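You operate a simulated robot arm through the tools that you are given. There is no shell and no other tool. Be economical: measure what you need, move in short steps, check, and stop when the job is done.

You run a simulated robot arm. Do the job below in one go: nothing can be reset, and whatever is moved stays where it is left.

JOB
Let air into the drum, drain the trap and switch the dryer off.
Fine: red air knob open till the display shows room pressure, shut again after the draining; drain beaker under the drain tubing; drain shut; black switch off last.

The check looks at the end state, three seconds after you hand in, the way a careful person would. Anything else that was tipped, shoved, dropped, spilled or broken makes it a failure.

ROBOT AND FRAMES
A 7-joint arm with a two-finger parallel gripper, fixed in place. Base frame: the origin is at the foot of the arm, x ahead of it, y to its left, z up; the work surface is at about z = 80. Lengths are in cm, angles in rad, forces in N, time in s.
With the tool pointing down near the work surface it reaches from about 30 to 70 cm from the base axis. Its first joint turns from -1.152 to 1.152 rad. Payload 1.57 kg.
Tool frame: the origin (TCP) lies between the finger pads and is the grasp point; the fingertips stand 3 cm ahead of it; z points along the fingers, y is the line along which they close. Largest opening 11 cm; finger width 2.4, thickness 1.2; the body of the gripper, 4.8 by 11.2 cm, starts 7.8 cm behind the TCP.
Orientation is that of the tool frame in the base frame, as [roll, pitch, yaw] about the fixed x, y, z axes, in that order (R = Rz(yaw) Ry(pitch) Rx(roll)). With the fingers straight down and closing along the base's y, the tool's x points along the base's -x, its y along +y and its z along -z.

CONTROLS
- The arm moves only by the tool play_rows. Its argument "motion" is a list of rows, each a list of 3 entries, a list of its own where there are three numbers: the turn, a rotation vector about the base's x, y, z in units of 5 degrees (1.0 is 5 degrees), then the shift along the base's x, y, z in units of 30 mm (1.0 is 30 mm), then the gripper command, from -1 (shut) to 1 (fully open), values between in proportion. In form: [[[rx, ry, rz], [tx, ty, tz], fingers], ...]. A call has 1 to 12 rows; each row shifts and turns the commanded pose from where the row before left it. A call with a number of a shift or a turn outside -1 to 1 is refused whole. Each row takes 0.2 s and may step no farther than 5 cm and 0.15 rad from the row before; otherwise, or with a gripper value out of range, the whole call is refused. Where a pose cannot be reached the arm comes as near as it can. A force on the tool above 40 N (or 10 N above the force at the start of the call, whichever is more), or a blocked arm, ends the call early, and 0.2 s more pass. The fingers move at their own pace (about 10.8 cm/s each) and stop on an object; they squeeze with about 39 N. The grip force told is the motor's: it shows also when the fingers shut on nothing. Time passes only in rows, and 0.2 s behind the last, so rows that do not move let the fingers close. It gives the time, the measured TCP pose, the force on the tool (base axes), the opening and the grip force at its end, in the units of the frame above (readings bear some noise).
- Cameras (640 x 400 px; columns grow to the right, rows downward): "scene" is fixed at [13.17, -37.28, 140.76]; the picture's right is [0.97, -0.23, 0.00], its down [-0.10, -0.43, -0.90] and it looks along [0.21, 0.87, -0.44] (base axes); focal length 268 px, centre (320, 200). "wrist" rides on the gripper at [-3.6, 0, -8] in the tool frame; the picture's right is [0.00, -1.00, 0.00], its down [0.97, 0.00, -0.24] and it looks along [0.24, 0.00, 0.97] (tool axes); focal length 218 px, centre (320, 200).
- snapshot(camera): a new picture of that camera. The clock stands still meanwhile.
- pixel_to_xyz(camera, pixels): for up to 12 pixels [column, row] of the newest picture of that camera ("zoom" is the newest enlarged one), the place [x, y, z] in the base frame of the surface seen there, good to about 0.2 cm, but the place of the scene camera against the robot may be out by one fixed shift of up to 1.8 cm in any direction. The clock stands still meanwhile.
- close_up(camera, box): a new picture of the part [left, top, right, bottom] of that camera's present view, enlarged. The clock stands still meanwhile.
- job_done(): hands the job in; it is judged then, once.

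Keep the steps short. Do not move on a guess: measure, check each grasp and each placing, and mend mistakes. In all there are 80 turns and 38 pictures (those below and enlarged ones count). Leave the gripper open and the arm clear of the work at the hand-in unless told otherwise, and finish with a single line.

The tools are called by a JSON object that holds its "name" and its "arguments". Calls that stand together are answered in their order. play_rows: Moves the arm, as the interface text tells. Its arguments: {"type":"object","properties":{"motion":{"type":"array"}},"required":["motion"]} The other tools are called the same way: snapshot (camera) takes a picture; pixel_to_xyz (camera, pixels) gives the place of the surface under pixels of a picture; close_up (camera, box) takes an enlarged picture of a part of a camera's view; job_done () hands the job in.

At the start:

```text
time: 0.0
tool_pos: [28.48, 7.39, 134.02]
orientation: [3.141, -0.001, 3.141]
force: [1.0, -0.3, -0.5]
opening: 10.99
finger_force: 0.0
```

scene: 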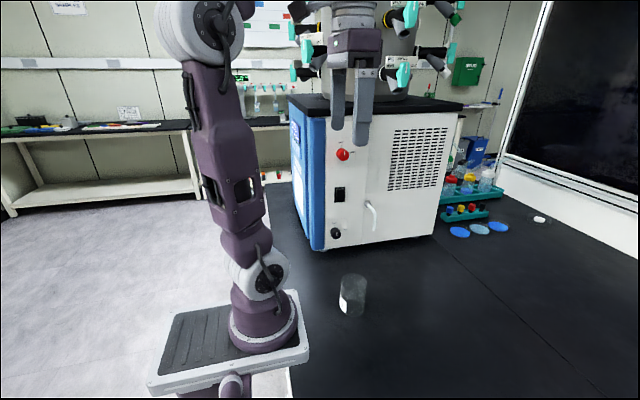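
wrist: 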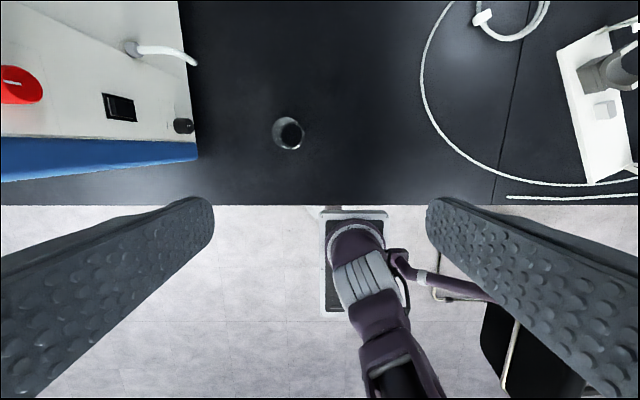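

I see the dryer with a red knob near (342,154), a black switch (340,194), a dark knob (335,233), a drain tube (372,215) and a beaker (352,295). I'll enlarge the panel and measure these points.

{"name": "close_up", "arguments": {"camera": "scene", "box": [280, 90, 440, 190]}}

{"name": "close_up", "arguments": {"camera": "scene", "box": [300, 170, 460, 270]}}

{"name": "pixel_to_xyz", "arguments": {"camera": "scene", "pixels": [[342, 154], [340, 190], [340, 199], [335, 233], [371, 206], [375, 227], [360, 180], [352, 278], [352, 295], [352, 315], [328, 160], [430, 160]]}}

{"name": "pixel_to_xyz", "arguments": {"camera": "wrist", "pixels": [[290, 132], [276, 130], [303, 133], [289, 120], [22, 84], [120, 107], [184, 126], [135, 48], [192, 62], [80, 100], [195, 155], [250, 130]]}}

```text
4.00 times, centred on (360, 140) of scene
```

zoom: 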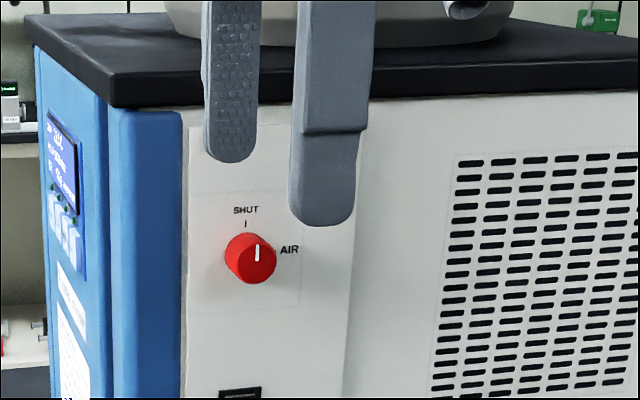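

```text
4.00 times, centred on (380, 220) of scene
```

zoom: 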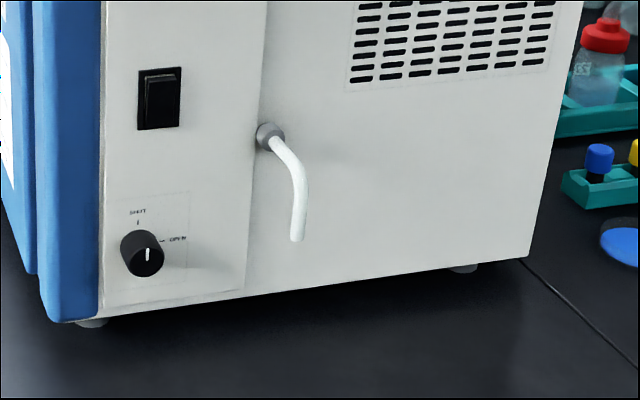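

```text
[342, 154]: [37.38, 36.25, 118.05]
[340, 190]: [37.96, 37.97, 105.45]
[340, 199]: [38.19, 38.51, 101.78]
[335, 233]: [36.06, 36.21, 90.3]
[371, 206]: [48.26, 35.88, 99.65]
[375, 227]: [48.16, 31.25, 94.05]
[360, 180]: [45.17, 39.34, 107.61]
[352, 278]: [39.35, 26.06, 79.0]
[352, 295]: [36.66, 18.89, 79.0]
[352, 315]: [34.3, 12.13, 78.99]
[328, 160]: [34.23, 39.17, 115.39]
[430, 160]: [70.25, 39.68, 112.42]
```

```text
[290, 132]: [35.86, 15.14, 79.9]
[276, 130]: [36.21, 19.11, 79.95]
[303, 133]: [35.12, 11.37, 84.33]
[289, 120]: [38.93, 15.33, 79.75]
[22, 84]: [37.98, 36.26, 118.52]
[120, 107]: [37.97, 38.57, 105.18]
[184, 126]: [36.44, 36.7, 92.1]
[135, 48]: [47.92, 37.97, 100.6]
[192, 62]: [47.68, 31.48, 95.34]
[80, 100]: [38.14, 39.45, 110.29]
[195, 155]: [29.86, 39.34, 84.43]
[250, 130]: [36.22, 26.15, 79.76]
```

Wrist measurements put the table at about z 79.8, so the scene readings are about 0.9 too low. The beaker is at about (36,15) and the drain tip at about (48,31,94). Next I'll enlarge the beaker and the display.

{"name": "close_up", "arguments": {"camera": "scene", "box": [312, 260, 392, 330]}}

{"name": "close_up", "arguments": {"camera": "scene", "box": [280, 110, 312, 150]}}

{"name": "pixel_to_xyz", "arguments": {"camera": "scene", "pixels": [[345, 302], [343, 292], [345, 311], [342, 281], [364, 281], [353, 276], [353, 286], [374, 229], [374, 231], [375, 224], [410, 75], [300, 245]]}}

```text
5.71 times, centred on (352, 295) of scene
```

zoom: 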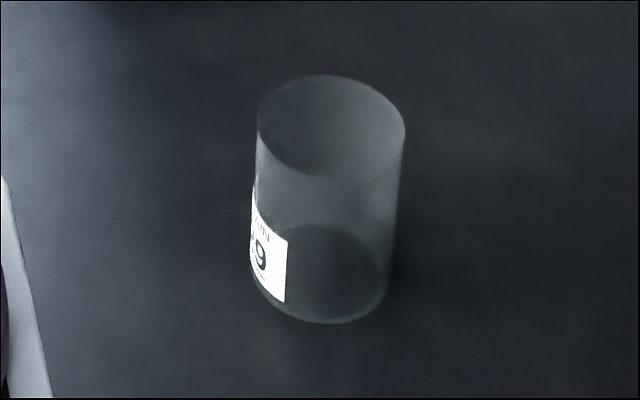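

```text
10.00 times, centred on (296, 130) of scene
```

zoom: 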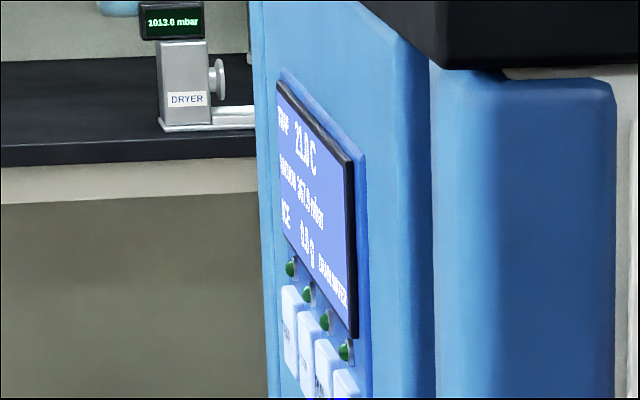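

```text
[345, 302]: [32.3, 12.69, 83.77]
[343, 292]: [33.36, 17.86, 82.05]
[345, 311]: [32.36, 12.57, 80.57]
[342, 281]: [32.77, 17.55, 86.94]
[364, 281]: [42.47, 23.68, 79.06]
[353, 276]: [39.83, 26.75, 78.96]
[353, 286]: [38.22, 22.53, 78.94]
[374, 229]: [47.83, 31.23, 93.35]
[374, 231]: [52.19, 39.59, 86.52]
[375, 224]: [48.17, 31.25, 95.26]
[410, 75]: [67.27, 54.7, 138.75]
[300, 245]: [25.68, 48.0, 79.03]
```

Findings:
- The beaker is about 7 cm wide and 7.5 cm tall.
- The tube tip is at z about 94.
- The display reads a vacuum of about 367 mbar.

Next I'll turn the gripper to point along +y with the fingers closing along x, up in free space.

{"name": "play_rows", "arguments": {"motion": [[[0.99, -0.99, 0.99], [0.25, 0, 0], 1], [[0.99, -0.99, 0.99], [0.25, 0, 0], 1], [[0.99, -0.99, 0.99], [0.25, 0, 0], 1], [[0.99, -0.99, 0.99], [0.25, 0, 0], 1], [[0.99, -0.99, 0.99], [0.25, 0, 0], 1], [[0.99, -0.99, 0.99], [0.25, 0, 0], 1], [[0.99, -0.99, 0.99], [0.25, 0, 0], 1], [[0.99, -0.99, 0.99], [0.25, 0, 0], 1], [[0.99, -0.99, 0.99], [0.25, 0, 0], 1], [[0.99, -0.99, 0.99], [0.25, 0, 0], 1], [[0.99, -0.99, 0.99], [0.25, 0, 0], 1], [[0.99, -0.99, 0.99], [0.25, 0, 0], 1]]}}

```text
time: 2.6
tool_pos: [36.5, 8.0, 134.94]
orientation: [2.586, 1.296, -2.321]
force: [0.9, 0.5, -0.1]
opening: 11.03
finger_force: 0.2
out of reach, approached as far as the arm can: row 12
```

Only the last row was out of reach, at this height. I'll lower the arm while finishing the turn, ending tilted about 25° below horizontal.

{"name": "play_rows", "arguments": {"motion": [[[0, 0, 0], [0.2, 0, -1], 1], [[0, 0, 0], [0.2, 0, -1], 1], [[0, 0, 0], [0, 0, -1], 1], [[0.99, -0.99, 0.99], [0, 0, -1], 1], [[0.99, -0.99, 0.99], [0, 0, -1], 1], [[-1, 0, 0], [0, 0, -1], 1], [[-1, 0, 0], [0, 0, -1], 1], [[-1, 0, 0], [0, 0, -0.5], 1], [[-1, 0, 0], [0, 0, 0], 1], [[-1, 0, 0], [0, 0, 0], 1]]}}

```text
time: 4.8
tool_pos: [38.59, 7.33, 111.43]
orientation: [3.14, 1.133, -1.574]
force: [0.9, 0.0, 0.4]
opening: 10.99
finger_force: 0.1
```

The gripper now points along +y, 25° below horizontal. I'll take a wrist picture to locate the beaker.

{"name": "snapshot", "arguments": {"camera": "wrist"}}

```text
31 pictures are left
```

wrist: 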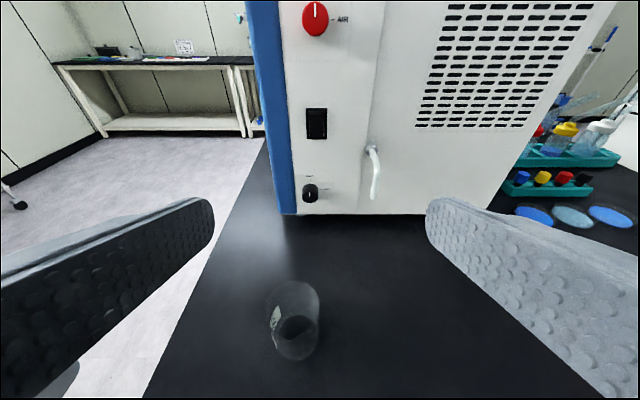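

The view is clear. I'll measure the beaker's base edges, the knobs, the switch and the tube tip from here.

{"name": "pixel_to_xyz", "arguments": {"camera": "wrist", "pixels": [[296, 325], [296, 362], [296, 357], [274, 322], [316, 15], [316, 107], [316, 138], [310, 194], [375, 197], [375, 190], [372, 150], [296, 375]]}}

{"name": "close_up", "arguments": {"camera": "wrist", "box": [256, 270, 336, 370]}}

```text
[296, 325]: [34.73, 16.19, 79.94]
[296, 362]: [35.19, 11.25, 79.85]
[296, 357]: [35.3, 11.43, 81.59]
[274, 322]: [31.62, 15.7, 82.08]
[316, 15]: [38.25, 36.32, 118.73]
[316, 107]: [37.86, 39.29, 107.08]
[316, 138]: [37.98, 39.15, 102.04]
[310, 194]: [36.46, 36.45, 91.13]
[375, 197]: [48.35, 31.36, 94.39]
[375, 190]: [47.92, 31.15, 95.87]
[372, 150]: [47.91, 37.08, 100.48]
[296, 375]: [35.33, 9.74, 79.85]
```

```text
4.00 times, centred on (296, 320) of wrist
```

zoom: 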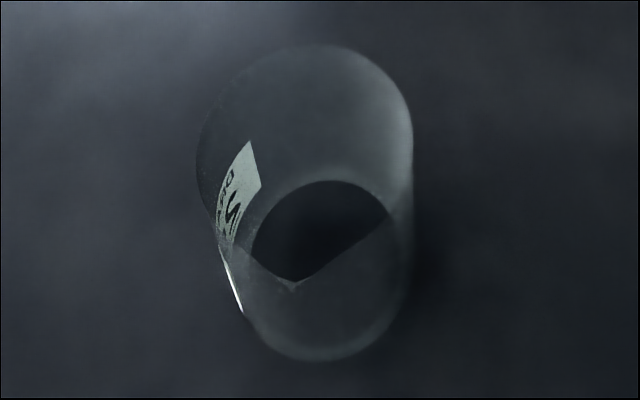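

Beaker centre is about (35.1, 14.5) and the base radius about 3.4. I'll line up above it and lower with the fingers either side.

{"name": "play_rows", "arguments": {"motion": [[[0, 0, 0], [-0.6, 0.8, 0], 1], [[0, 0, 0], [-0.57, 0.8, 0], 1], [[0, 0, 0], [0, 0.8, -0.4], 1], [[0, 0, 0], [0, 0, -1], 1], [[0, 0, 0], [0, 0, -1], 1], [[0, 0, 0], [0, 0, -1], 1], [[0, 0, 0], [0, 0, -1], 1], [[0, 0, 0], [0, 0, -1], 1], [[0, 0, 0], [0, 0, -0.6], 1], [[0, 0, 0], [0, 0, 0], 1]]}}

{"name": "snapshot", "arguments": {"camera": "wrist"}}

```text
time: 7.0
tool_pos: [35.24, 14.66, 93.73]
orientation: [-3.141, 1.134, -1.571]
force: [-0.2, 0.3, 1.0]
opening: 10.99
finger_force: 0.1
```

```text
29 pictures are left
```

wrist: 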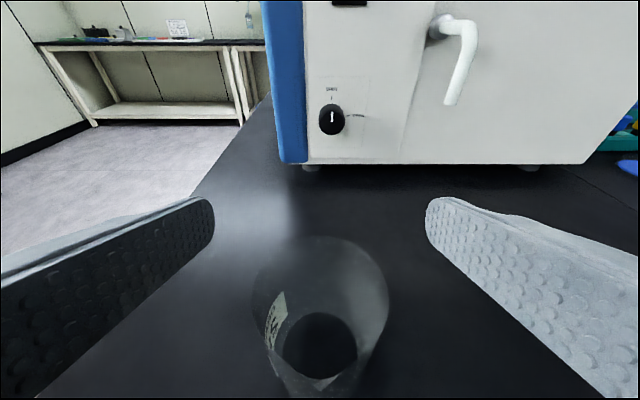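

The beaker sits centred between the fingers at column 320. I'll lower 9 cm and close gently.

{"name": "play_rows", "arguments": {"motion": [[[0, 0, 0], [0, 0, -1], 1], [[0, 0, 0], [0, 0, -1], 1], [[0, 0, 0], [0, 0, -1], 1], [[0, 0, 0], [0, 0, 0], 1], [[0, 0, 0], [0, 0, 0], 0.5], [[0, 0, 0], [0, 0, 0], 0.3], [[0, 0, 0], [0, 0, 0], 0.15], [[0, 0, 0], [0, 0, 0], 0.15]]}}

{"name": "snapshot", "arguments": {"camera": "wrist"}}

```text
time: 8.8
tool_pos: [34.94, 14.18, 84.78]
orientation: [3.141, 1.136, -1.57]
force: [-0.2, -0.5, 0.2]
opening: 6.82
finger_force: 39.6
```

```text
28 pictures are left
```

wrist: 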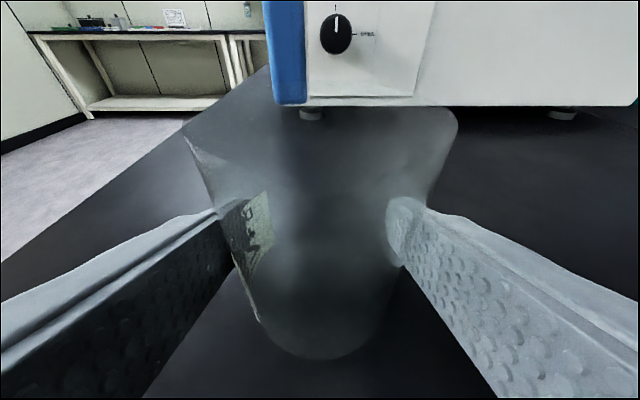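

The beaker is held (opening 6.8, 39 N). I'll lift 1.5 cm and carry it to the tube tip at (48.2, 31.3), with the rim staying below the tip.

{"name": "play_rows", "arguments": {"motion": [[[0, 0, 0], [0, 0, 0.25], 0.1], [[0, 0, 0], [0, 0, 0.25], 0.1], [[0, 0, 0], [0.4, 0.5, 0], 0.1], [[0, 0, 0], [0.5, 0.6, 0], 0.1], [[0, 0, 0], [0.5, 0.6, 0], 0.1], [[0, 0, 0], [0.5, 0.6, 0], 0.1], [[0, 0, 0], [0.5, 0.6, 0], 0.1], [[0, 0, 0], [0.5, 0.6, 0], 0.1], [[0, 0, 0], [0.5, 0.6, 0], 0.1], [[0, 0, 0], [0.5, 0.6, 0], 0.1], [[0, 0, 0], [0.4, 0.6, 0], 0.1], [[0, 0, 0], [0.1, 0.3, 0], 0.1]]}}

{"name": "snapshot", "arguments": {"camera": "wrist"}}

{"name": "snapshot", "arguments": {"camera": "scene"}}

```text
time: 11.4
tool_pos: [48.53, 31.18, 86.05]
orientation: [3.141, 1.134, -1.572]
force: [-0.4, 0.7, -0.4]
opening: 6.83
finger_force: 38.7
```

```text
27 pictures are left
```

wrist: 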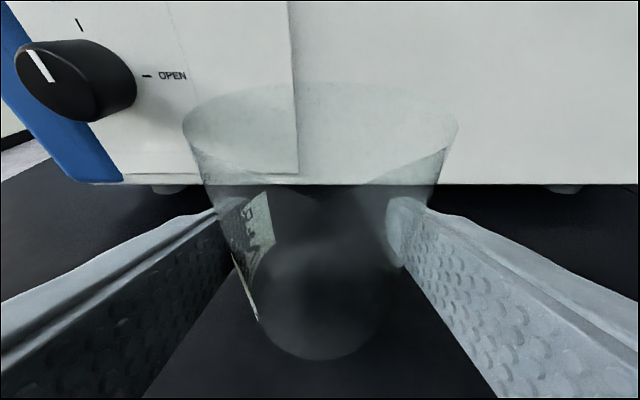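

```text
26 pictures are left
```

scene: 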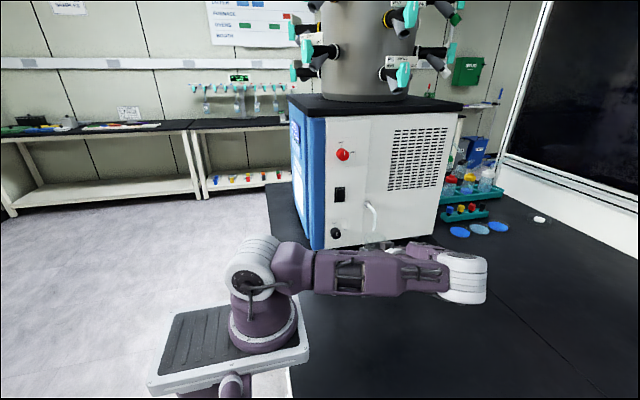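

The beaker is below the tip. I'll set it down, part the fingers only partly, and look.

{"name": "play_rows", "arguments": {"motion": [[[0, 0, 0], [-0.08, 0, -0.2], 0.1], [[0, 0, 0], [0, 0, -0.2], 0.1], [[0, 0, 0], [0, 0, -0.08], 0.1], [[0, 0, 0], [0, 0, 0], 0.1], [[0, 0, 0], [0, 0, 0], 0.35], [[0, 0, 0], [0, 0, 0], 0.55], [[0, 0, 0], [0, 0, 0], 0.6]]}}

{"name": "snapshot", "arguments": {"camera": "wrist"}}

```text
time: 13.0
tool_pos: [48.1, 31.27, 84.6]
orientation: [3.14, 1.134, -1.571]
force: [-0.1, -0.9, 0.2]
opening: 8.82
finger_force: 0.2
```

```text
25 pictures are left
```

wrist: 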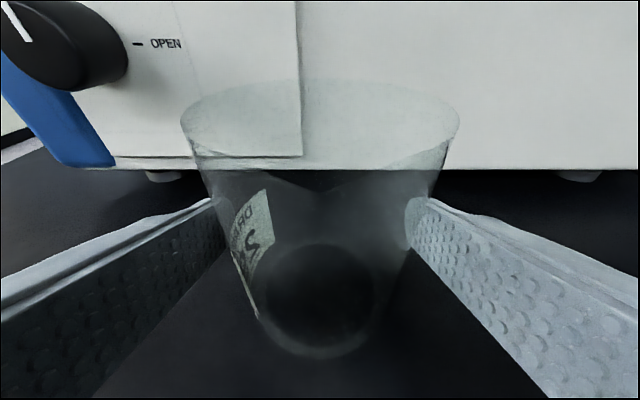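

The beaker stands free, labelled "DRA…". I'll retreat straight back, then rise toward the red knob while levelling the gripper.

{"name": "play_rows", "arguments": {"motion": [[[0, 0, 0], [0, -0.6, 0], 0.6], [[0, 0, 0], [0, -0.9, 0], 0.6], [[0, 0, 0], [0, -1, 0], 0.6], [[0, 0, 0], [0, -1, 0], 0.6], [[0, 0, 0], [0, -1, 0.4], 0.3], [[0, 0, 0], [-0.3, 0, 1], 0.3], [[0, 0, 0], [-0.4, 0, 1], 0.3], [[1, 0, 0], [-0.5, 0, 1], 0.3], [[1, 0, 0], [-0.5, 0, 1], 0.3], [[1, 0, 0], [-0.5, 0, 1], 0.3], [[1, 0, 0], [-0.5, 0, 1], 0.3], [[1, 0, 0], [-0.5, 0, 1], 0.3]]}}

{"name": "snapshot", "arguments": {"camera": "wrist"}}

```text
time: 15.6
tool_pos: [38.72, 17.81, 106.89]
orientation: [-0.144, 1.57, 1.429]
force: [-0.2, -0.1, -0.5]
opening: 7.11
finger_force: 0.0
```

```text
24 pictures are left
```

wrist: 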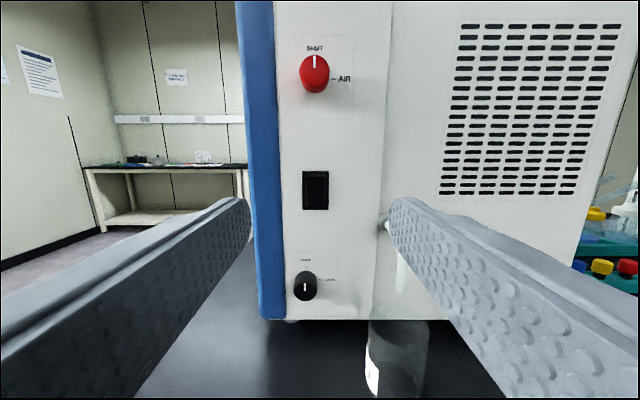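

The beaker stands under the tube and the gripper is level. I'll measure the knobs and switch from here.

{"name": "pixel_to_xyz", "arguments": {"camera": "wrist", "pixels": [[314, 78], [301, 80], [328, 80], [314, 90], [314, 66], [305, 288], [294, 290], [316, 290], [305, 298], [315, 178], [315, 203], [334, 79]]}}

{"name": "close_up", "arguments": {"camera": "wrist", "box": [274, 30, 374, 110]}}

{"name": "close_up", "arguments": {"camera": "wrist", "box": [264, 160, 444, 310]}}

```text
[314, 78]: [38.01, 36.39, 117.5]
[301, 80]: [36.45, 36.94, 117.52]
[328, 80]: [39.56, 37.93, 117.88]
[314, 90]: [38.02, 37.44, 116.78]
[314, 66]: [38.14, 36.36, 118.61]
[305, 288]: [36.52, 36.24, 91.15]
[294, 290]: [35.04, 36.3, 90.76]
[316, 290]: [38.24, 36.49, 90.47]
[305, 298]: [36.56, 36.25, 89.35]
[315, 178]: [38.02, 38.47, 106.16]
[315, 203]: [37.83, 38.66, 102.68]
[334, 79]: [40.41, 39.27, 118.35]
```

```text
5.00 times, centred on (324, 70) of wrist
```

zoom: 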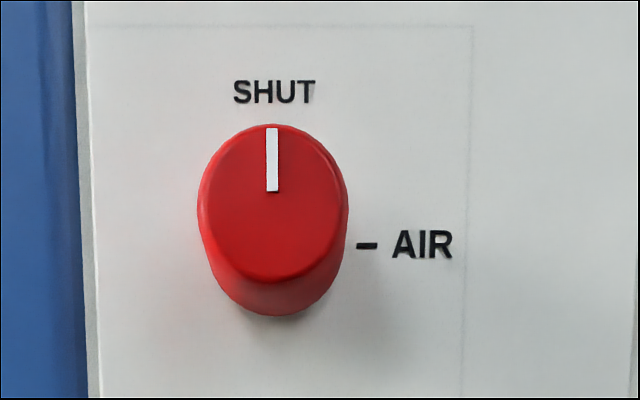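

```text
2.67 times, centred on (354, 235) of wrist
```

zoom: 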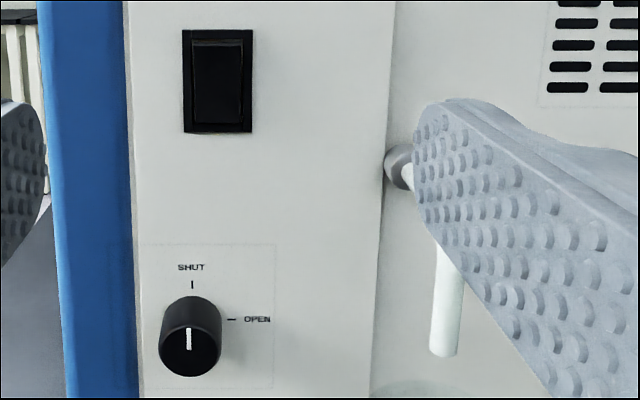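

Red knob centre is about (38.05, 118.35), front face at y 36.4, diameter about 3.4. I'll line up in front of it, stopping the tips short, and check.

{"name": "play_rows", "arguments": {"motion": [[[0, 0, 0], [-0.2, 0.2, 0.8], 0.2], [[0, 0, 0], [0, 0.4, 1], 0.2], [[0, 0, 0], [0, 0.6, 1], 0.2], [[0, 0, 0], [0, 0.9, 1], 0.2], [[0, 0, 0], [0, 1, 0], 0.2], [[0, 0, 0], [0, 0.8, 0], 0.2], [[0, 0, 0], [0, 0, 0], 0.2]]}}

{"name": "snapshot", "arguments": {"camera": "wrist"}}

```text
time: 17.2
tool_pos: [37.98, 29.72, 118.19]
orientation: [-0.399, 1.571, 1.171]
force: [-0.1, 0.2, -0.3]
opening: 6.57
finger_force: 0.0
```

```text
21 pictures are left
```

wrist: 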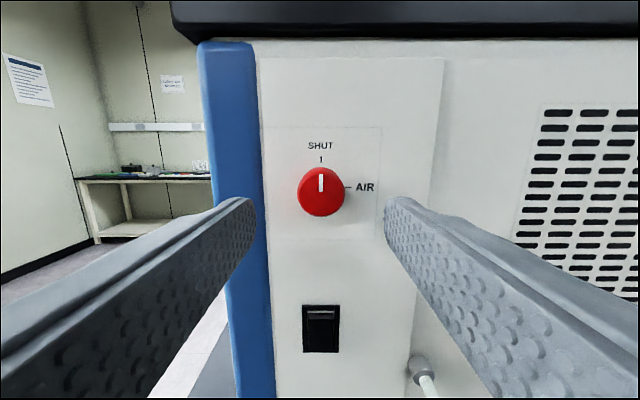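

The knob is centred at column 321. I'll check its height by measuring its edges.

{"name": "pixel_to_xyz", "arguments": {"camera": "wrist", "pixels": [[321, 170], [321, 190], [321, 212], [300, 190], [342, 190], [348, 187], [321, 160], [321, 310], [321, 348], [321, 330]]}}

```text
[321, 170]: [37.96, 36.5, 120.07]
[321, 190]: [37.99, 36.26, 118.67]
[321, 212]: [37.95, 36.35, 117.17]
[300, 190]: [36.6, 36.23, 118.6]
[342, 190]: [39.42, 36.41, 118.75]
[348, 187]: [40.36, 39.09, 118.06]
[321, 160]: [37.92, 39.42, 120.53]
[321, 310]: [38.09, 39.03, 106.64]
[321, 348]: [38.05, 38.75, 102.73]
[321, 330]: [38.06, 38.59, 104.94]
```

Face centre is (38.0, 118.6). I'll raise 0.4, advance 5.8 and close on the knob.

{"name": "play_rows", "arguments": {"motion": [[[0, 0, 0], [0, 0.5, 0.13], 0.1], [[0, 0, 0], [0, 0.6, 0], 0.1], [[0, 0, 0], [0, 0.5, 0], 0.1], [[0, 0, 0], [0, 0.35, 0], 0.1], [[0, 0, 0], [0, 0, 0], 0.1], [[0, 0, 0], [0, 0, 0], -0.2], [[0, 0, 0], [0, 0, 0], -0.4], [[0, 0, 0], [0, 0, 0], -0.6], [[0, 0, 0], [0, 0, 0], -0.6]]}}

```text
time: 19.2
tool_pos: [38.08, 35.48, 118.52]
orientation: [-2.086, 1.569, -0.516]
force: [-7.8, 2.1, 0.9]
opening: 3.37
finger_force: 41.1
```

The knob is gripped (opening 3.37). I'll turn it 45° clockwise (+y) first.

{"name": "play_rows", "arguments": {"motion": [[[0, 1, 0], [-0.02, 0, 0], -0.6], [[0, 1, 0], [0, 0, 0], -0.6], [[0, 1, 0], [0, 0, 0], -0.6], [[0, 1, 0], [0, 0, 0], -0.6], [[0, 1, 0], [0, 0, 0], -0.6], [[0, 1, 0], [0, 0, 0], -0.6], [[0, 1, 0], [0, 0, 0], -0.6], [[0, 1, 0], [0, 0, 0], -0.6], [[0, 1, 0], [0, 0, 0], -0.6]]}}

{"name": "snapshot", "arguments": {"camera": "wrist"}}

```text
time: 21.2
tool_pos: [38.12, 35.5, 118.52]
orientation: [1.573, 0.821, -3.14]
force: [6.1, 27.0, -7.2]
opening: 3.36
finger_force: 41.1
stopped in row 9: the force on the tool passed its limit (the readings are from after the stop); the commanded pose is now the measured one
```

```text
20 pictures are left
```

wrist: 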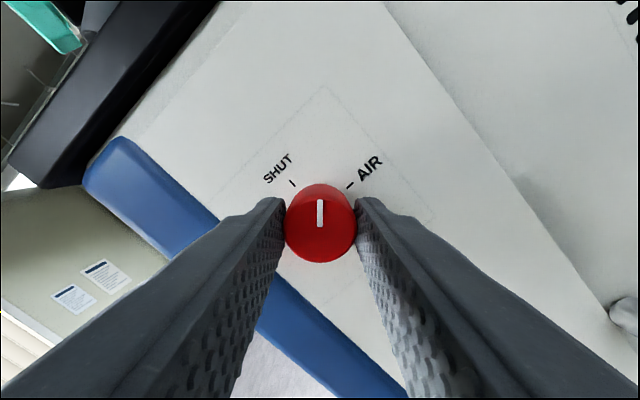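

The knob followed by about 43° (mark midway between SHUT and AIR). The call stopped on force, so I'll continue in smaller turns.

{"name": "play_rows", "arguments": {"motion": [[[0, 0.6, 0], [0, 0.01, 0], -0.6], [[0, 0.6, 0], [0, 0, 0], -0.6], [[0, 0.6, 0], [0, 0, 0], -0.6], [[0, 0.6, 0], [0, 0, 0], -0.6]]}}

```text
time: 22.1
tool_pos: [38.02, 35.46, 118.54]
orientation: [1.571, 0.641, 3.141]
force: [5.2, 26.8, -5.8]
opening: 3.36
finger_force: 41.5
stopped in row 4: the force on the tool passed its limit (the readings are from after the stop); the commanded pose is now the measured one
```

The force along y stays at 27 N. I'll try relieving it with a small +y shift before turning further.

{"name": "play_rows", "arguments": {"motion": [[[0, 0, 0], [0, 0.04, 0], -0.6], [[0, 0, 0], [0, 0, 0], -0.6]]}}

{"name": "snapshot", "arguments": {"camera": "scene"}}

```text
time: 22.7
tool_pos: [38.02, 35.47, 118.51]
orientation: [1.573, 0.639, -3.141]
force: [-2.3, -24.4, -14.8]
opening: 3.36
finger_force: 41.8
```

```text
19 pictures are left
```

scene: 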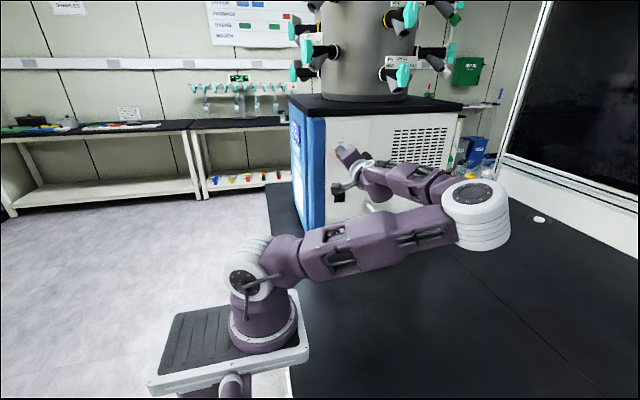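

The contact is stiff, about 0.06 cm past neutral. I'll step back half of that and continue turning.

{"name": "play_rows", "arguments": {"motion": [[[0, 0.5, 0], [0, -0.018, 0], -0.6], [[0, 0.6, 0], [0, 0, 0], -0.6], [[0, 0.6, 0], [0, 0.005, 0], -0.6], [[0, 0.6, 0], [0, 0.005, 0], -0.6], [[0, 0.6, 0], [0, 0.005, 0], -0.6], [[0, 0.6, 0], [0, 0.005, 0], -0.6]]}}

```text
time: 24.1
tool_pos: [38.07, 35.45, 118.5]
orientation: [1.573, 0.331, 3.141]
force: [1.3, -22.8, -30.6]
opening: 3.39
finger_force: 41.6
```

About 71° is done. Force is (-23 y, -31 z), so I'll ease back and down slightly and finish the turn.

{"name": "play_rows", "arguments": {"motion": [[[0, 0, 0], [0, -0.018, -0.025], -0.6], [[0, 0.6, 0], [0, 0, 0], -0.6], [[0, 0.6, 0], [0, 0, 0], -0.6], [[0, 0.6, 0], [0, 0, 0], -0.6], [[0, 0.6, 0], [0, 0, 0], -0.6], [[0, 0.6, 0], [0, 0, 0], -0.6], [[0, 0.6, 0], [0, 0, 0], -0.6]]}}

{"name": "snapshot", "arguments": {"camera": "wrist"}}

```text
time: 25.7
tool_pos: [38.09, 35.45, 118.53]
orientation: [1.569, 0.019, 3.14]
force: [8.8, 32.8, -6.8]
opening: 3.33
finger_force: 41.2
```

```text
18 pictures are left
```

wrist: 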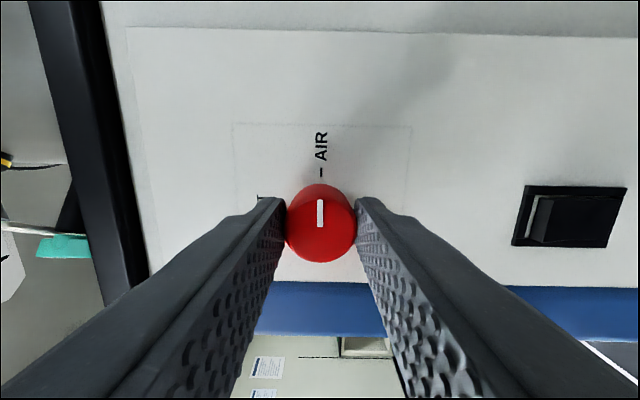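

The mark points at AIR. I'll relieve the force, open the fingers, retreat, then read the display.

{"name": "play_rows", "arguments": {"motion": [[[0, 0, 0], [0, 0.025, 0], -0.6], [[0, 0, 0], [0, 0, 0], -0.2], [[0, 0, 0], [0, 0, 0], 0.0], [[0, 0, 0], [0, 0, 0], 0.1], [[0, 0, 0], [0, -0.7, 0], 0.1], [[0, 0, 0], [0, -0.9, 0], 0.1], [[0, 0, 0], [0, -1, 0], 0.1], [[0, 0, 0], [0, -0.5, 0], 0.1]]}}

{"name": "close_up", "arguments": {"camera": "scene", "box": [288, 112, 308, 150]}}

```text
time: 27.5
tool_pos: [37.85, 26.23, 118.47]
orientation: [1.571, 0.022, 3.14]
force: [0.6, -0.3, 0.1]
opening: 6.03
finger_force: 0.0
```

```text
10.53 times, centred on (298, 131) of scene
```

zoom: 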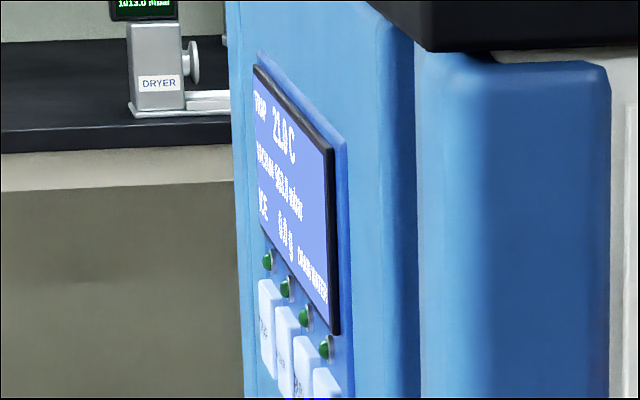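

Pressure is rising (about 963 mbar now). Meanwhile I'll turn the gripper back 90° in free air and go down toward the drain knob.

{"name": "play_rows", "arguments": {"motion": [[[0, -1, 0], [0, -0.6, 0], 0.1], [[0, -1, 0], [0, 0, 0], 0.1], [[0, -1, 0], [0, 0, 0], 0.1], [[0, -1, 0], [0, 0, 0], 0.1], [[0, -1, 0], [0, 0, 0], 0.1], [[0, -1, 0], [0, 0, 0], 0.1], [[0, -1, 0], [0, 0, 0], 0.1], [[0, -1, 0], [0, 0, 0], 0.1], [[0, -1, 0], [0, 0, 0], 0.1], [[0, -1, 0], [0, 0, 0], 0.1], [[0, -1, 0], [0, 0, 0], 0.1], [[0, -1, 0], [0, 0, 0], 0.1]]}}

{"name": "play_rows", "arguments": {"motion": [[[0, -1, 0], [0, 0, 0], 0.1], [[0, -1, 0], [0, 0, 0], 0.1], [[0, -1, 0], [0, 0, 0], 0.1], [[0, -1, 0], [0, 0, -0.6], 0.1], [[0, -1, 0], [0, 0, -0.8], 0.1], [[0, -1, 0], [0, 0, -1], 0.1], [[0, 0, 0], [0, 0, -1], 0.1], [[0, 0, 0], [0, 0, -1], 0.1], [[0, 0, 0], [-0.2, 0, -1], 0.1], [[0, 0, 0], [-0.2, 0, -1], 0.1], [[0, 0, 0], [0, 0, -1], 0.1], [[0, 0, 0], [0, 0, -1], 0.1]]}}

{"name": "snapshot", "arguments": {"camera": "wrist"}}

{"name": "close_up", "arguments": {"camera": "scene", "box": [290, 120, 300, 140]}}

```text
time: 30.1
tool_pos: [37.91, 24.26, 118.54]
orientation: [1.57, 1.07, 3.141]
force: [0.5, -0.5, 0.4]
opening: 6.06
finger_force: 0.1
```

```text
time: 32.7
tool_pos: [36.95, 24.18, 92.97]
orientation: [-1.534, 1.55, 0.038]
force: [-0.6, -1.2, -0.3]
opening: 6.03
finger_force: 0.1
```

```text
16 pictures are left
```

wrist: 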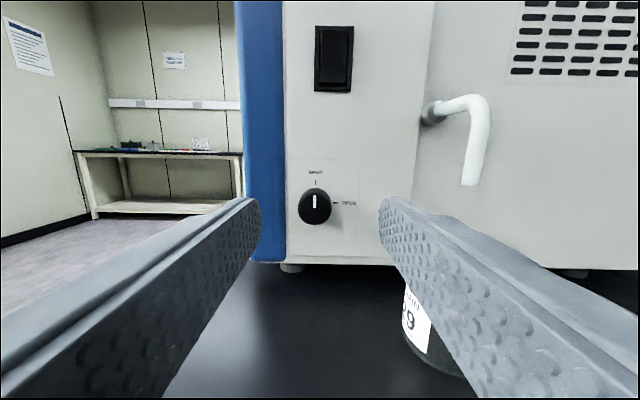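

```text
16.00 times, centred on (295, 130) of scene
```

zoom: 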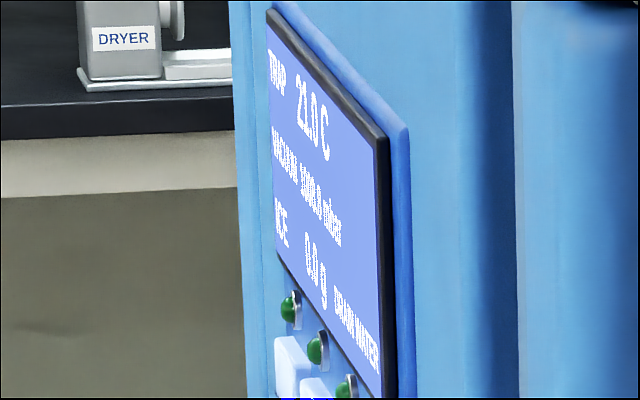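

The display reads about 1008 mbar, nearly room pressure. Now I'll measure the drain knob at (314,207).

{"name": "pixel_to_xyz", "arguments": {"camera": "wrist", "pixels": [[314, 190], [314, 207], [314, 221], [302, 205], [328, 205], [335, 203], [315, 184], [333, 30], [333, 85], [333, 58]]}}

```text
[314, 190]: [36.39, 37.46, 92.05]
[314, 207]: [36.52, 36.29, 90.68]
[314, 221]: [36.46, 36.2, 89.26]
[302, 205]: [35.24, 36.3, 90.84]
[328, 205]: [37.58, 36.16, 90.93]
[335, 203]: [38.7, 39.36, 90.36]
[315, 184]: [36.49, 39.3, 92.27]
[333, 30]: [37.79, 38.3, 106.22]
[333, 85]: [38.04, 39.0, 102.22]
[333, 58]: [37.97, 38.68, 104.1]
```

Drain knob centre is about (36.45, 90.5), face at y 36.2. I'll align, advance and grip.

{"name": "play_rows", "arguments": {"motion": [[[0, 0, 0], [-0.17, 0.3, -0.5], 0.1], [[0, 0, 0], [0, 0.6, -0.3], 0.1], [[0, 0, 0], [0, 0.8, 0], 0.1], [[0, 0, 0], [0, 0.7, 0], 0.1], [[0, 0, 0], [0, 0.6, 0], 0.1], [[0, 0, 0], [0, 0.4, 0], 0.1], [[0, 0, 0], [0, 0.35, 0], 0.1], [[0, 0, 0], [0, 0, 0], 0.1], [[0, 0, 0], [0, 0, 0], -0.2], [[0, 0, 0], [0, 0, 0], -0.4], [[0, 0, 0], [0, 0, 0], -0.6], [[0, 0, 0], [0, 0, 0], -0.6]]}}

{"name": "close_up", "arguments": {"camera": "scene", "box": [291, 122, 299, 136]}}

```text
time: 35.3
tool_pos: [36.36, 35.52, 90.84]
orientation: [-1.52, 1.548, 0.05]
force: [7.9, 4.3, -0.7]
opening: 3.37
finger_force: 42.0
```

```text
16.00 times, centred on (295, 129) of scene
```

zoom: 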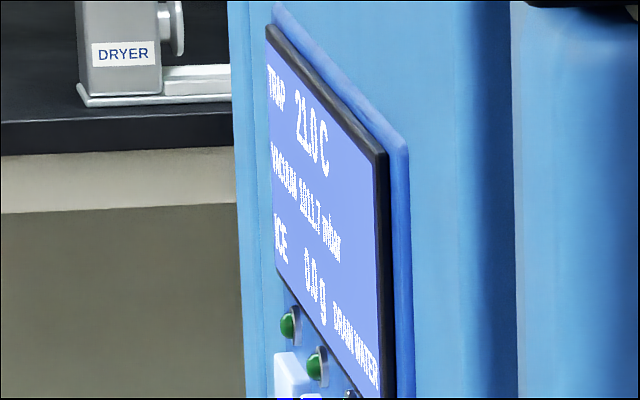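

The display reads 1011.7 mbar. I'll wait 2 s while holding, then check how the knob sits in the grip.

{"name": "play_rows", "arguments": {"motion": [[[0, 0, 0], [0.015, 0, 0], -0.6], [[0, 0, 0], [0, 0, 0], -0.6], [[0, 0, 0], [0, 0, 0], -0.6], [[0, 0, 0], [0, 0, 0], -0.6], [[0, 0, 0], [0, 0, 0], -0.6], [[0, 0, 0], [0, 0, 0], -0.6], [[0, 0, 0], [0, 0, 0], -0.6], [[0, 0, 0], [0, 0, 0], -0.6], [[0, 0, 0], [0, 0, 0], -0.6], [[0, 0, 0], [0, 0, 0], -0.6], [[0, 0, 0], [0, 0, 0], -0.6], [[0, 0, 0], [0, 0, 0], -0.6]]}}

{"name": "snapshot", "arguments": {"camera": "wrist"}}

{"name": "close_up", "arguments": {"camera": "scene", "box": [291, 122, 299, 136]}}

```text
time: 37.9
tool_pos: [36.53, 35.52, 90.87]
orientation: [-1.494, 1.55, 0.076]
force: [-2.8, -22.3, 8.3]
opening: 3.37
finger_force: 41.6
```

```text
13 pictures are left
```

wrist: 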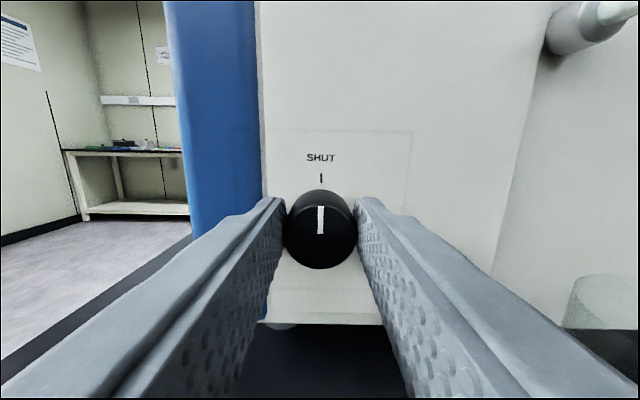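

```text
16.00 times, centred on (295, 129) of scene
```

zoom: 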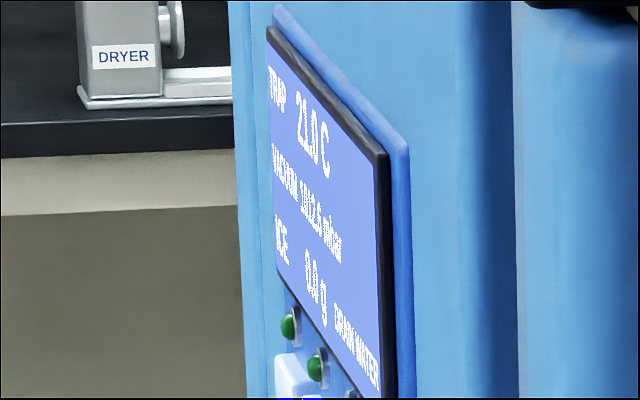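

The display reads 1012.6 mbar, which is room pressure. The knob sits about 0.35 cm low in the grip, so I'll release, lower a little and regrip for a centred turn.

{"name": "play_rows", "arguments": {"motion": [[[0, 0, 0], [0, 0, 0], -0.3], [[0, 0, 0], [0, 0, 0], -0.2], [[0, 0, 0], [0, 0, -0.12], -0.2], [[0, 0, 0], [0, 0, 0], -0.2], [[0, 0, 0], [0, 0, 0], -0.4], [[0, 0, 0], [0, 0, 0], -0.6], [[0, 0, 0], [0, 0, 0], -0.6]]}}

```text
time: 39.5
tool_pos: [36.51, 35.58, 90.38]
orientation: [-1.543, 1.55, 0.032]
force: [-4.3, -1.7, -1.1]
opening: 3.35
finger_force: 41.6
```

The grip is centred and forces are small. I'll turn clockwise in small steps.

{"name": "play_rows", "arguments": {"motion": [[[0, 0.7, 0], [0, 0, 0], -0.6], [[0, 0.7, 0], [0, 0, 0], -0.6], [[0, 0.7, 0], [0, 0, 0], -0.6], [[0, 0.7, 0], [0, 0, 0], -0.6], [[0, 0.7, 0], [0, 0, 0], -0.6], [[0, 0.7, 0], [0, 0, 0], -0.6], [[0, 0.7, 0], [0, 0, 0], -0.6], [[0, 0.7, 0], [0, 0, 0], -0.6], [[0, 0.7, 0], [0, 0, 0], -0.6]]}}

```text
time: 41.2
tool_pos: [36.42, 35.63, 90.5]
orientation: [1.574, 1.154, -3.14]
force: [5.7, 19.5, -6.1]
opening: 3.38
finger_force: 41.9
stopped in row 8: the force on the tool passed its limit (the readings are from after the stop); the commanded pose is now the measured one
```

24° is done. I'll ease +y slightly and continue.

{"name": "play_rows", "arguments": {"motion": [[[0, 0, 0], [0, 0.018, 0], -0.6], [[0, 0.6, 0], [0, 0.004, 0], -0.6], [[0, 0.6, 0], [0, 0.004, 0], -0.6], [[0, 0.6, 0], [0, 0.004, 0], -0.6], [[0, 0.6, 0], [0, 0.004, 0], -0.6], [[0, 0.6, 0], [0, 0.004, 0], -0.6], [[0, 0.6, 0], [0, 0.004, 0], -0.6], [[0, 0.6, 0], [0, 0.004, 0], -0.6], [[0, 0.6, 0], [0, 0.004, 0], -0.6]]}}

```text
time: 43.3
tool_pos: [36.47, 35.66, 90.48]
orientation: [1.574, 0.735, -3.141]
force: [-1.4, -16.3, 1.4]
opening: 3.36
finger_force: 41.7
stopped in row 9: the force on the tool passed its limit (the readings are from after the stop); the commanded pose is now the measured one
```

48° is done. I'll ease back and continue.

{"name": "play_rows", "arguments": {"motion": [[[0, 0, 0], [0, -0.014, 0], -0.6], [[0, 0.6, 0], [0, 0.002, 0], -0.6], [[0, 0.6, 0], [0, 0.002, 0], -0.6], [[0, 0.6, 0], [0, 0.002, 0], -0.6], [[0, 0.6, 0], [0, 0.002, 0], -0.6], [[0, 0.6, 0], [0, 0.002, 0], -0.6], [[0, 0.6, 0], [0, 0.002, 0], -0.6], [[0, 0.6, 0], [0, 0.002, 0], -0.6]]}}

```text
time: 44.4
tool_pos: [36.49, 35.69, 90.41]
orientation: [1.574, 0.567, -3.139]
force: [-2.0, -21.9, 2.4]
opening: 3.38
finger_force: 41.3
stopped in row 5: the force on the tool passed its limit (the readings are from after the stop); the commanded pose is now the measured one
```

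I'll continue with a larger backward ease.

{"name": "play_rows", "arguments": {"motion": [[[0, 0, 0], [0, -0.02, 0], -0.6], [[0, 0.6, 0], [0, -0.002, 0], -0.6], [[0, 0.6, 0], [0, -0.002, 0], -0.6], [[0, 0.6, 0], [0, -0.002, 0], -0.6], [[0, 0.6, 0], [0, -0.002, 0], -0.6], [[0, 0.6, 0], [0, -0.002, 0], -0.6], [[0, 0.6, 0], [0, -0.002, 0], -0.6], [[0, 0.6, 0], [0, -0.002, 0], -0.6], [[0, 0.6, 0], [0, -0.002, 0], -0.6]]}}

```text
time: 46.4
tool_pos: [36.48, 35.58, 90.49]
orientation: [1.575, 0.148, -3.139]
force: [3.1, 31.4, 11.1]
opening: 3.37
finger_force: 41.5
```

{"name": "play_rows", "arguments": {"motion": [[[0, 0.5, 0], [0, 0.02, 0.005], -0.6], [[0, 0.5, 0], [0, 0, 0], -0.6], [[0, 0.5, 0], [0, 0, 0], -0.6], [[0, 0.2, 0], [0, 0, 0], -0.6], [[0, 0, 0], [0, 0, 0], -0.6]]}}

{"name": "snapshot", "arguments": {"camera": "wrist"}}

{"name": "snapshot", "arguments": {"camera": "scene"}}

```text
time: 47.6
tool_pos: [36.38, 35.71, 90.55]
orientation: [1.573, -0.002, -3.14]
force: [-1.2, 28.4, 12.8]
opening: 3.35
finger_force: 41.2
```

```text
11 pictures are left
```

wrist: 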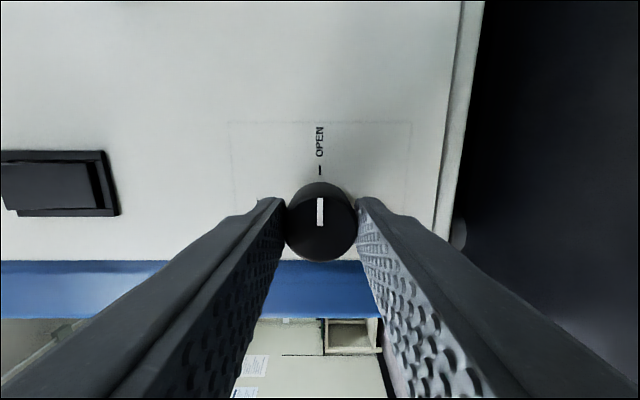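

```text
10 pictures are left
```

scene: 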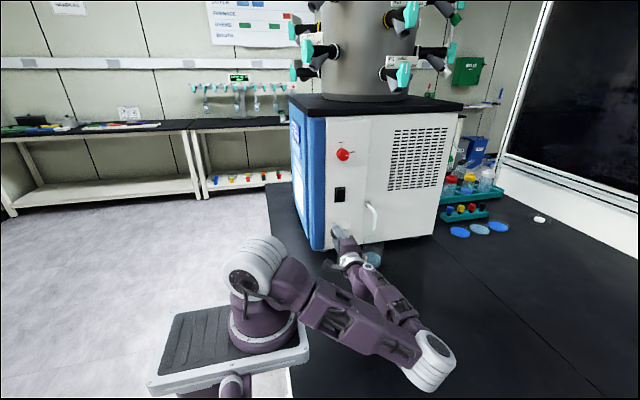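

The drain knob is at OPEN and water is in the beaker at (374,258). I'll ease the force and wait while holding the knob.

{"name": "play_rows", "arguments": {"motion": [[[0, 0, 0], [0, 0.018, 0.005], -0.6], [[0, 0, 0], [0, 0, 0], -0.6], [[0, 0, 0], [0, 0, 0], -0.6], [[0, 0, 0], [0, 0, 0], -0.6], [[0, 0, 0], [0, 0, 0], -0.6], [[0, 0, 0], [0, 0, 0], -0.6], [[0, 0, 0], [0, 0, 0], -0.6], [[0, 0, 0], [0, 0, 0], -0.6], [[0, 0, 0], [0, 0, 0], -0.6], [[0, 0, 0], [0, 0, 0], -0.6], [[0, 0, 0], [0, 0, 0], -0.6], [[0, 0, 0], [0, 0, 0], -0.6]]}}

{"name": "play_rows", "arguments": {"motion": [[[0, 0, 0], [0, 0, 0], -0.6], [[0, 0, 0], [0, 0, 0], -0.6], [[0, 0, 0], [0, 0, 0], -0.6], [[0, 0, 0], [0, 0, 0], -0.6], [[0, 0, 0], [0, 0, 0], -0.6], [[0, 0, 0], [0, 0, 0], -0.6], [[0, 0, 0], [0, 0, 0], -0.6], [[0, 0, 0], [0, 0, 0], -0.6], [[0, 0, 0], [0, 0, 0], -0.6], [[0, 0, 0], [0, 0, 0], -0.6], [[0, 0, 0], [0, 0, 0], -0.6], [[0, 0, 0], [0, 0, 0], -0.6]]}}

{"name": "close_up", "arguments": {"camera": "scene", "box": [335, 195, 415, 275]}}

{"name": "close_up", "arguments": {"camera": "scene", "box": [291, 122, 299, 136]}}

```text
time: 50.2
tool_pos: [36.35, 35.59, 90.62]
orientation: [1.572, 0.002, -3.137]
force: [-16.2, -6.8, 13.1]
opening: 3.34
finger_force: 41.3
```

```text
time: 52.8
tool_pos: [36.42, 35.71, 90.46]
orientation: [1.572, 0.0, -3.138]
force: [-17.1, -6.3, 8.9]
opening: 3.38
finger_force: 41.2
```

```text
5.00 times, centred on (375, 235) of scene
```

zoom: 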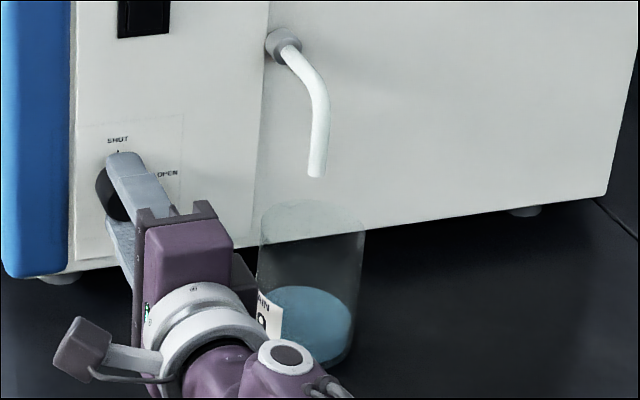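

```text
16.00 times, centred on (295, 129) of scene
```

zoom: 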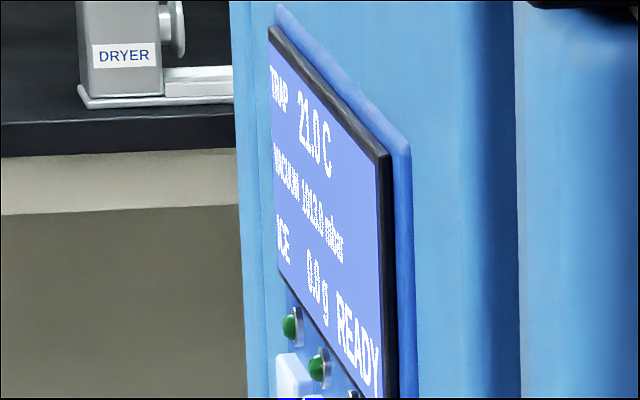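

The display now says READY, 1013.0 mbar, ice 0.0 g, and no stream shows. I'll turn the drain knob back to SHUT in stages.

{"name": "play_rows", "arguments": {"motion": [[[0, -0.6, 0], [-0.01, 0, 0], -0.6], [[0, -0.6, 0], [0, 0, 0], -0.6], [[0, -0.6, 0], [0, 0, 0], -0.6], [[0, -0.6, 0], [0, 0, 0], -0.6], [[0, -0.6, 0], [0, 0, 0], -0.6], [[0, -0.6, 0], [0, 0, 0], -0.6], [[0, -0.6, 0], [0, 0, 0], -0.6], [[0, -0.6, 0], [0, 0, 0], -0.6], [[0, -0.6, 0], [0, 0, 0], -0.6], [[0, -0.6, 0], [0, 0, 0], -0.6]]}}

```text
time: 55.0
tool_pos: [36.46, 35.58, 90.44]
orientation: [1.575, 0.525, -3.141]
force: [1.8, -5.8, 16.9]
opening: 3.36
finger_force: 41.3
```

{"name": "play_rows", "arguments": {"motion": [[[0, -0.6, 0], [0, 0, 0.01], -0.6], [[0, -0.6, 0], [0, 0, 0], -0.6], [[0, -0.6, 0], [0, 0, 0], -0.6], [[0, -0.6, 0], [0, 0, 0], -0.6], [[0, -0.6, 0], [0, 0, 0], -0.6], [[0, -0.6, 0], [0, 0, 0], -0.6], [[0, -0.6, 0], [0, 0, 0], -0.6], [[0, -0.6, 0], [0, 0, 0], -0.6], [[0, -0.6, 0], [0, 0, 0], -0.6], [[0, -0.6, 0], [0, 0, 0], -0.6]]}}

```text
time: 57.2
tool_pos: [36.44, 35.56, 90.45]
orientation: [1.581, 1.044, -3.135]
force: [7.2, -19.3, -7.8]
opening: 3.36
finger_force: 41.4
```

30° remains plus the 1° grip offset: 6.25 units. I'll ease y and finish.

{"name": "play_rows", "arguments": {"motion": [[[0, -0.6, 0], [0, -0.015, 0], -0.6], [[0, -0.6, 0], [0, 0, 0], -0.6], [[0, -0.6, 0], [0, 0, 0], -0.6], [[0, -0.6, 0], [0, 0, 0], -0.6], [[0, -0.6, 0], [0, 0, 0], -0.6], [[0, -0.6, 0], [0, 0, 0], -0.6], [[0, -0.6, 0], [0, 0, 0], -0.6], [[0, -0.6, 0], [0, 0, 0], -0.6], [[0, -0.6, 0], [0, 0, 0], -0.6], [[0, -0.6, 0], [0, 0, 0], -0.6], [[0, -0.3, 0], [0, 0, 0], -0.6]]}}

{"name": "snapshot", "arguments": {"camera": "wrist"}}

```text
time: 59.6
tool_pos: [36.52, 35.63, 90.52]
orientation: [-1.616, 1.544, -0.049]
force: [17.0, 4.8, -10.1]
opening: 3.37
finger_force: 40.7
```

```text
7 pictures are left
```

wrist: 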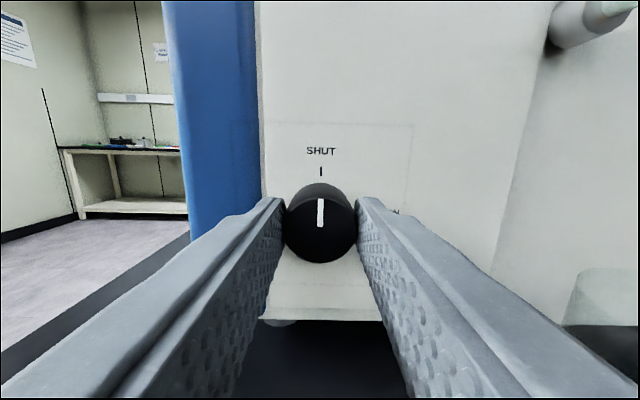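

The drain knob is at SHUT. I'll release, back off, and rise to the red knob height.

{"name": "play_rows", "arguments": {"motion": [[[0, 0, 0], [0, 0, 0], -0.3], [[0, 0, 0], [0, 0, 0], 0.1], [[0, 0, 0], [0, 0, 0], 0.1], [[0, 0, 0], [0, -0.7, 0], 0.1], [[0, 0, 0], [0, -1, 0], 0.1], [[0, 0, 0], [0, -1, 0], 0.1], [[0, 0, 0], [0, -1, 0], 0.1], [[0, 0, 0], [0, 0, 0.8], 0.1], [[0, 0, 0], [0.1, 0, 1], 0.1], [[0, 0, 0], [0.2, 0, 1], 0.1], [[0, 0, 0], [0.2, 0, 1], 0.1], [[0, 0.3, 0], [0, 0, 1], 0.1]]}}

{"name": "play_rows", "arguments": {"motion": [[[0, 0, 0], [0, 0, 1], 0.1], [[0, 0, 0], [0, 0, 1], 0.1], [[0, 0, 0], [0, 0, 1], 0.1], [[0, 1, 0], [0, 0, 0.9], 0.1], [[0, 1, 0], [0, 0, 0.6], 0.1], [[0, 1, 0], [0, 0, 0], 0.1], [[0, 1, 0], [0, 0, 0], 0.1], [[0, 1, 0], [0, 0, 0], 0.1], [[0, 1, 0], [0, 0, 0], 0.1], [[0, 1, 0], [0, 0, 0], 0.1], [[0, 1, 0], [0, 0, 0], 0.1], [[0, 1, 0], [0, 0, 0], 0.1]]}}

{"name": "play_rows", "arguments": {"motion": [[[0, 1, 0], [0, 0, 0], 0.1], [[0, 1, 0], [0, 0, 0], 0.1], [[0, 1, 0], [0, 0, 0], 0.1], [[0, 1, 0], [0, 0, 0], 0.1], [[0, 1, 0], [0, 0, 0], 0.1], [[0, 1, 0], [0, 0, 0], 0.1], [[0, 1, 0], [0, 0, 0], 0.1], [[0, 1, 0], [0, 0, 0], 0.1], [[0, 1, 0], [0, 0, 0], 0.1], [[0, 0, 0], [0, 0, 0], 0.1]]}}

```text
time: 62.2
tool_pos: [37.54, 24.63, 105.23]
orientation: [-2.962, 1.569, -1.395]
force: [0.5, -0.2, 0.8]
opening: 6.06
finger_force: 0.1
```

```text
time: 64.8
tool_pos: [37.94, 24.71, 118.38]
orientation: [1.575, 0.784, -3.137]
force: [0.0, 0.0, 0.0]
opening: 6.04
finger_force: 0.1
```

```text
time: 67.0
tool_pos: [37.84, 24.66, 118.52]
orientation: [1.574, -0.002, -3.139]
force: [0.5, 0.0, -0.4]
opening: 6.07
finger_force: 0.0
```

I'm lined up with the red knob. I'll advance 10.8 cm and grip.

{"name": "play_rows", "arguments": {"motion": [[[0, 0, 0], [0.05, 0.7, 0.01], 0.1], [[0, 0, 0], [0, 0.9, 0], 0.1], [[0, 0, 0], [0, 0.8, 0], 0.1], [[0, 0, 0], [0, 0.6, 0], 0.1], [[0, 0, 0], [0, 0.4, 0], 0.1], [[0, 0, 0], [0, 0.2, 0], 0.1], [[0, 0, 0], [0, 0, 0], 0.1], [[0, 0, 0], [0, 0, 0], -0.2], [[0, 0, 0], [0, 0, 0], -0.4], [[0, 0, 0], [0, 0, 0], -0.6], [[0, 0, 0], [0, 0, 0], -0.6]]}}

```text
time: 69.4
tool_pos: [37.98, 35.34, 118.48]
orientation: [1.573, 0.0, -3.14]
force: [-0.2, 3.8, 6.3]
opening: 3.37
finger_force: 41.6
```

The knob is gripped with small forces. I'll turn it back toward SHUT in stages.

{"name": "play_rows", "arguments": {"motion": [[[0, -0.6, 0], [0, 0, 0], -0.6], [[0, -0.6, 0], [0, 0, 0], -0.6], [[0, -0.6, 0], [0, 0, 0], -0.6], [[0, -0.6, 0], [0, 0, 0], -0.6], [[0, -0.6, 0], [0, 0, 0], -0.6], [[0, -0.6, 0], [0, 0, 0], -0.6], [[0, -0.6, 0], [0, 0, 0], -0.6], [[0, -0.6, 0], [0, 0, 0], -0.6], [[0, -0.6, 0], [0, 0, 0], -0.6], [[0, -0.6, 0], [0, 0, 0], -0.6]]}}

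```text
time: 71.6
tool_pos: [37.91, 35.34, 118.53]
orientation: [1.572, 0.523, -3.139]
force: [0.4, 12.6, -2.9]
opening: 3.37
finger_force: 41.8
stopped in row 10: the force on the tool passed its limit (the readings are from after the stop); the commanded pose is now the measured one
```

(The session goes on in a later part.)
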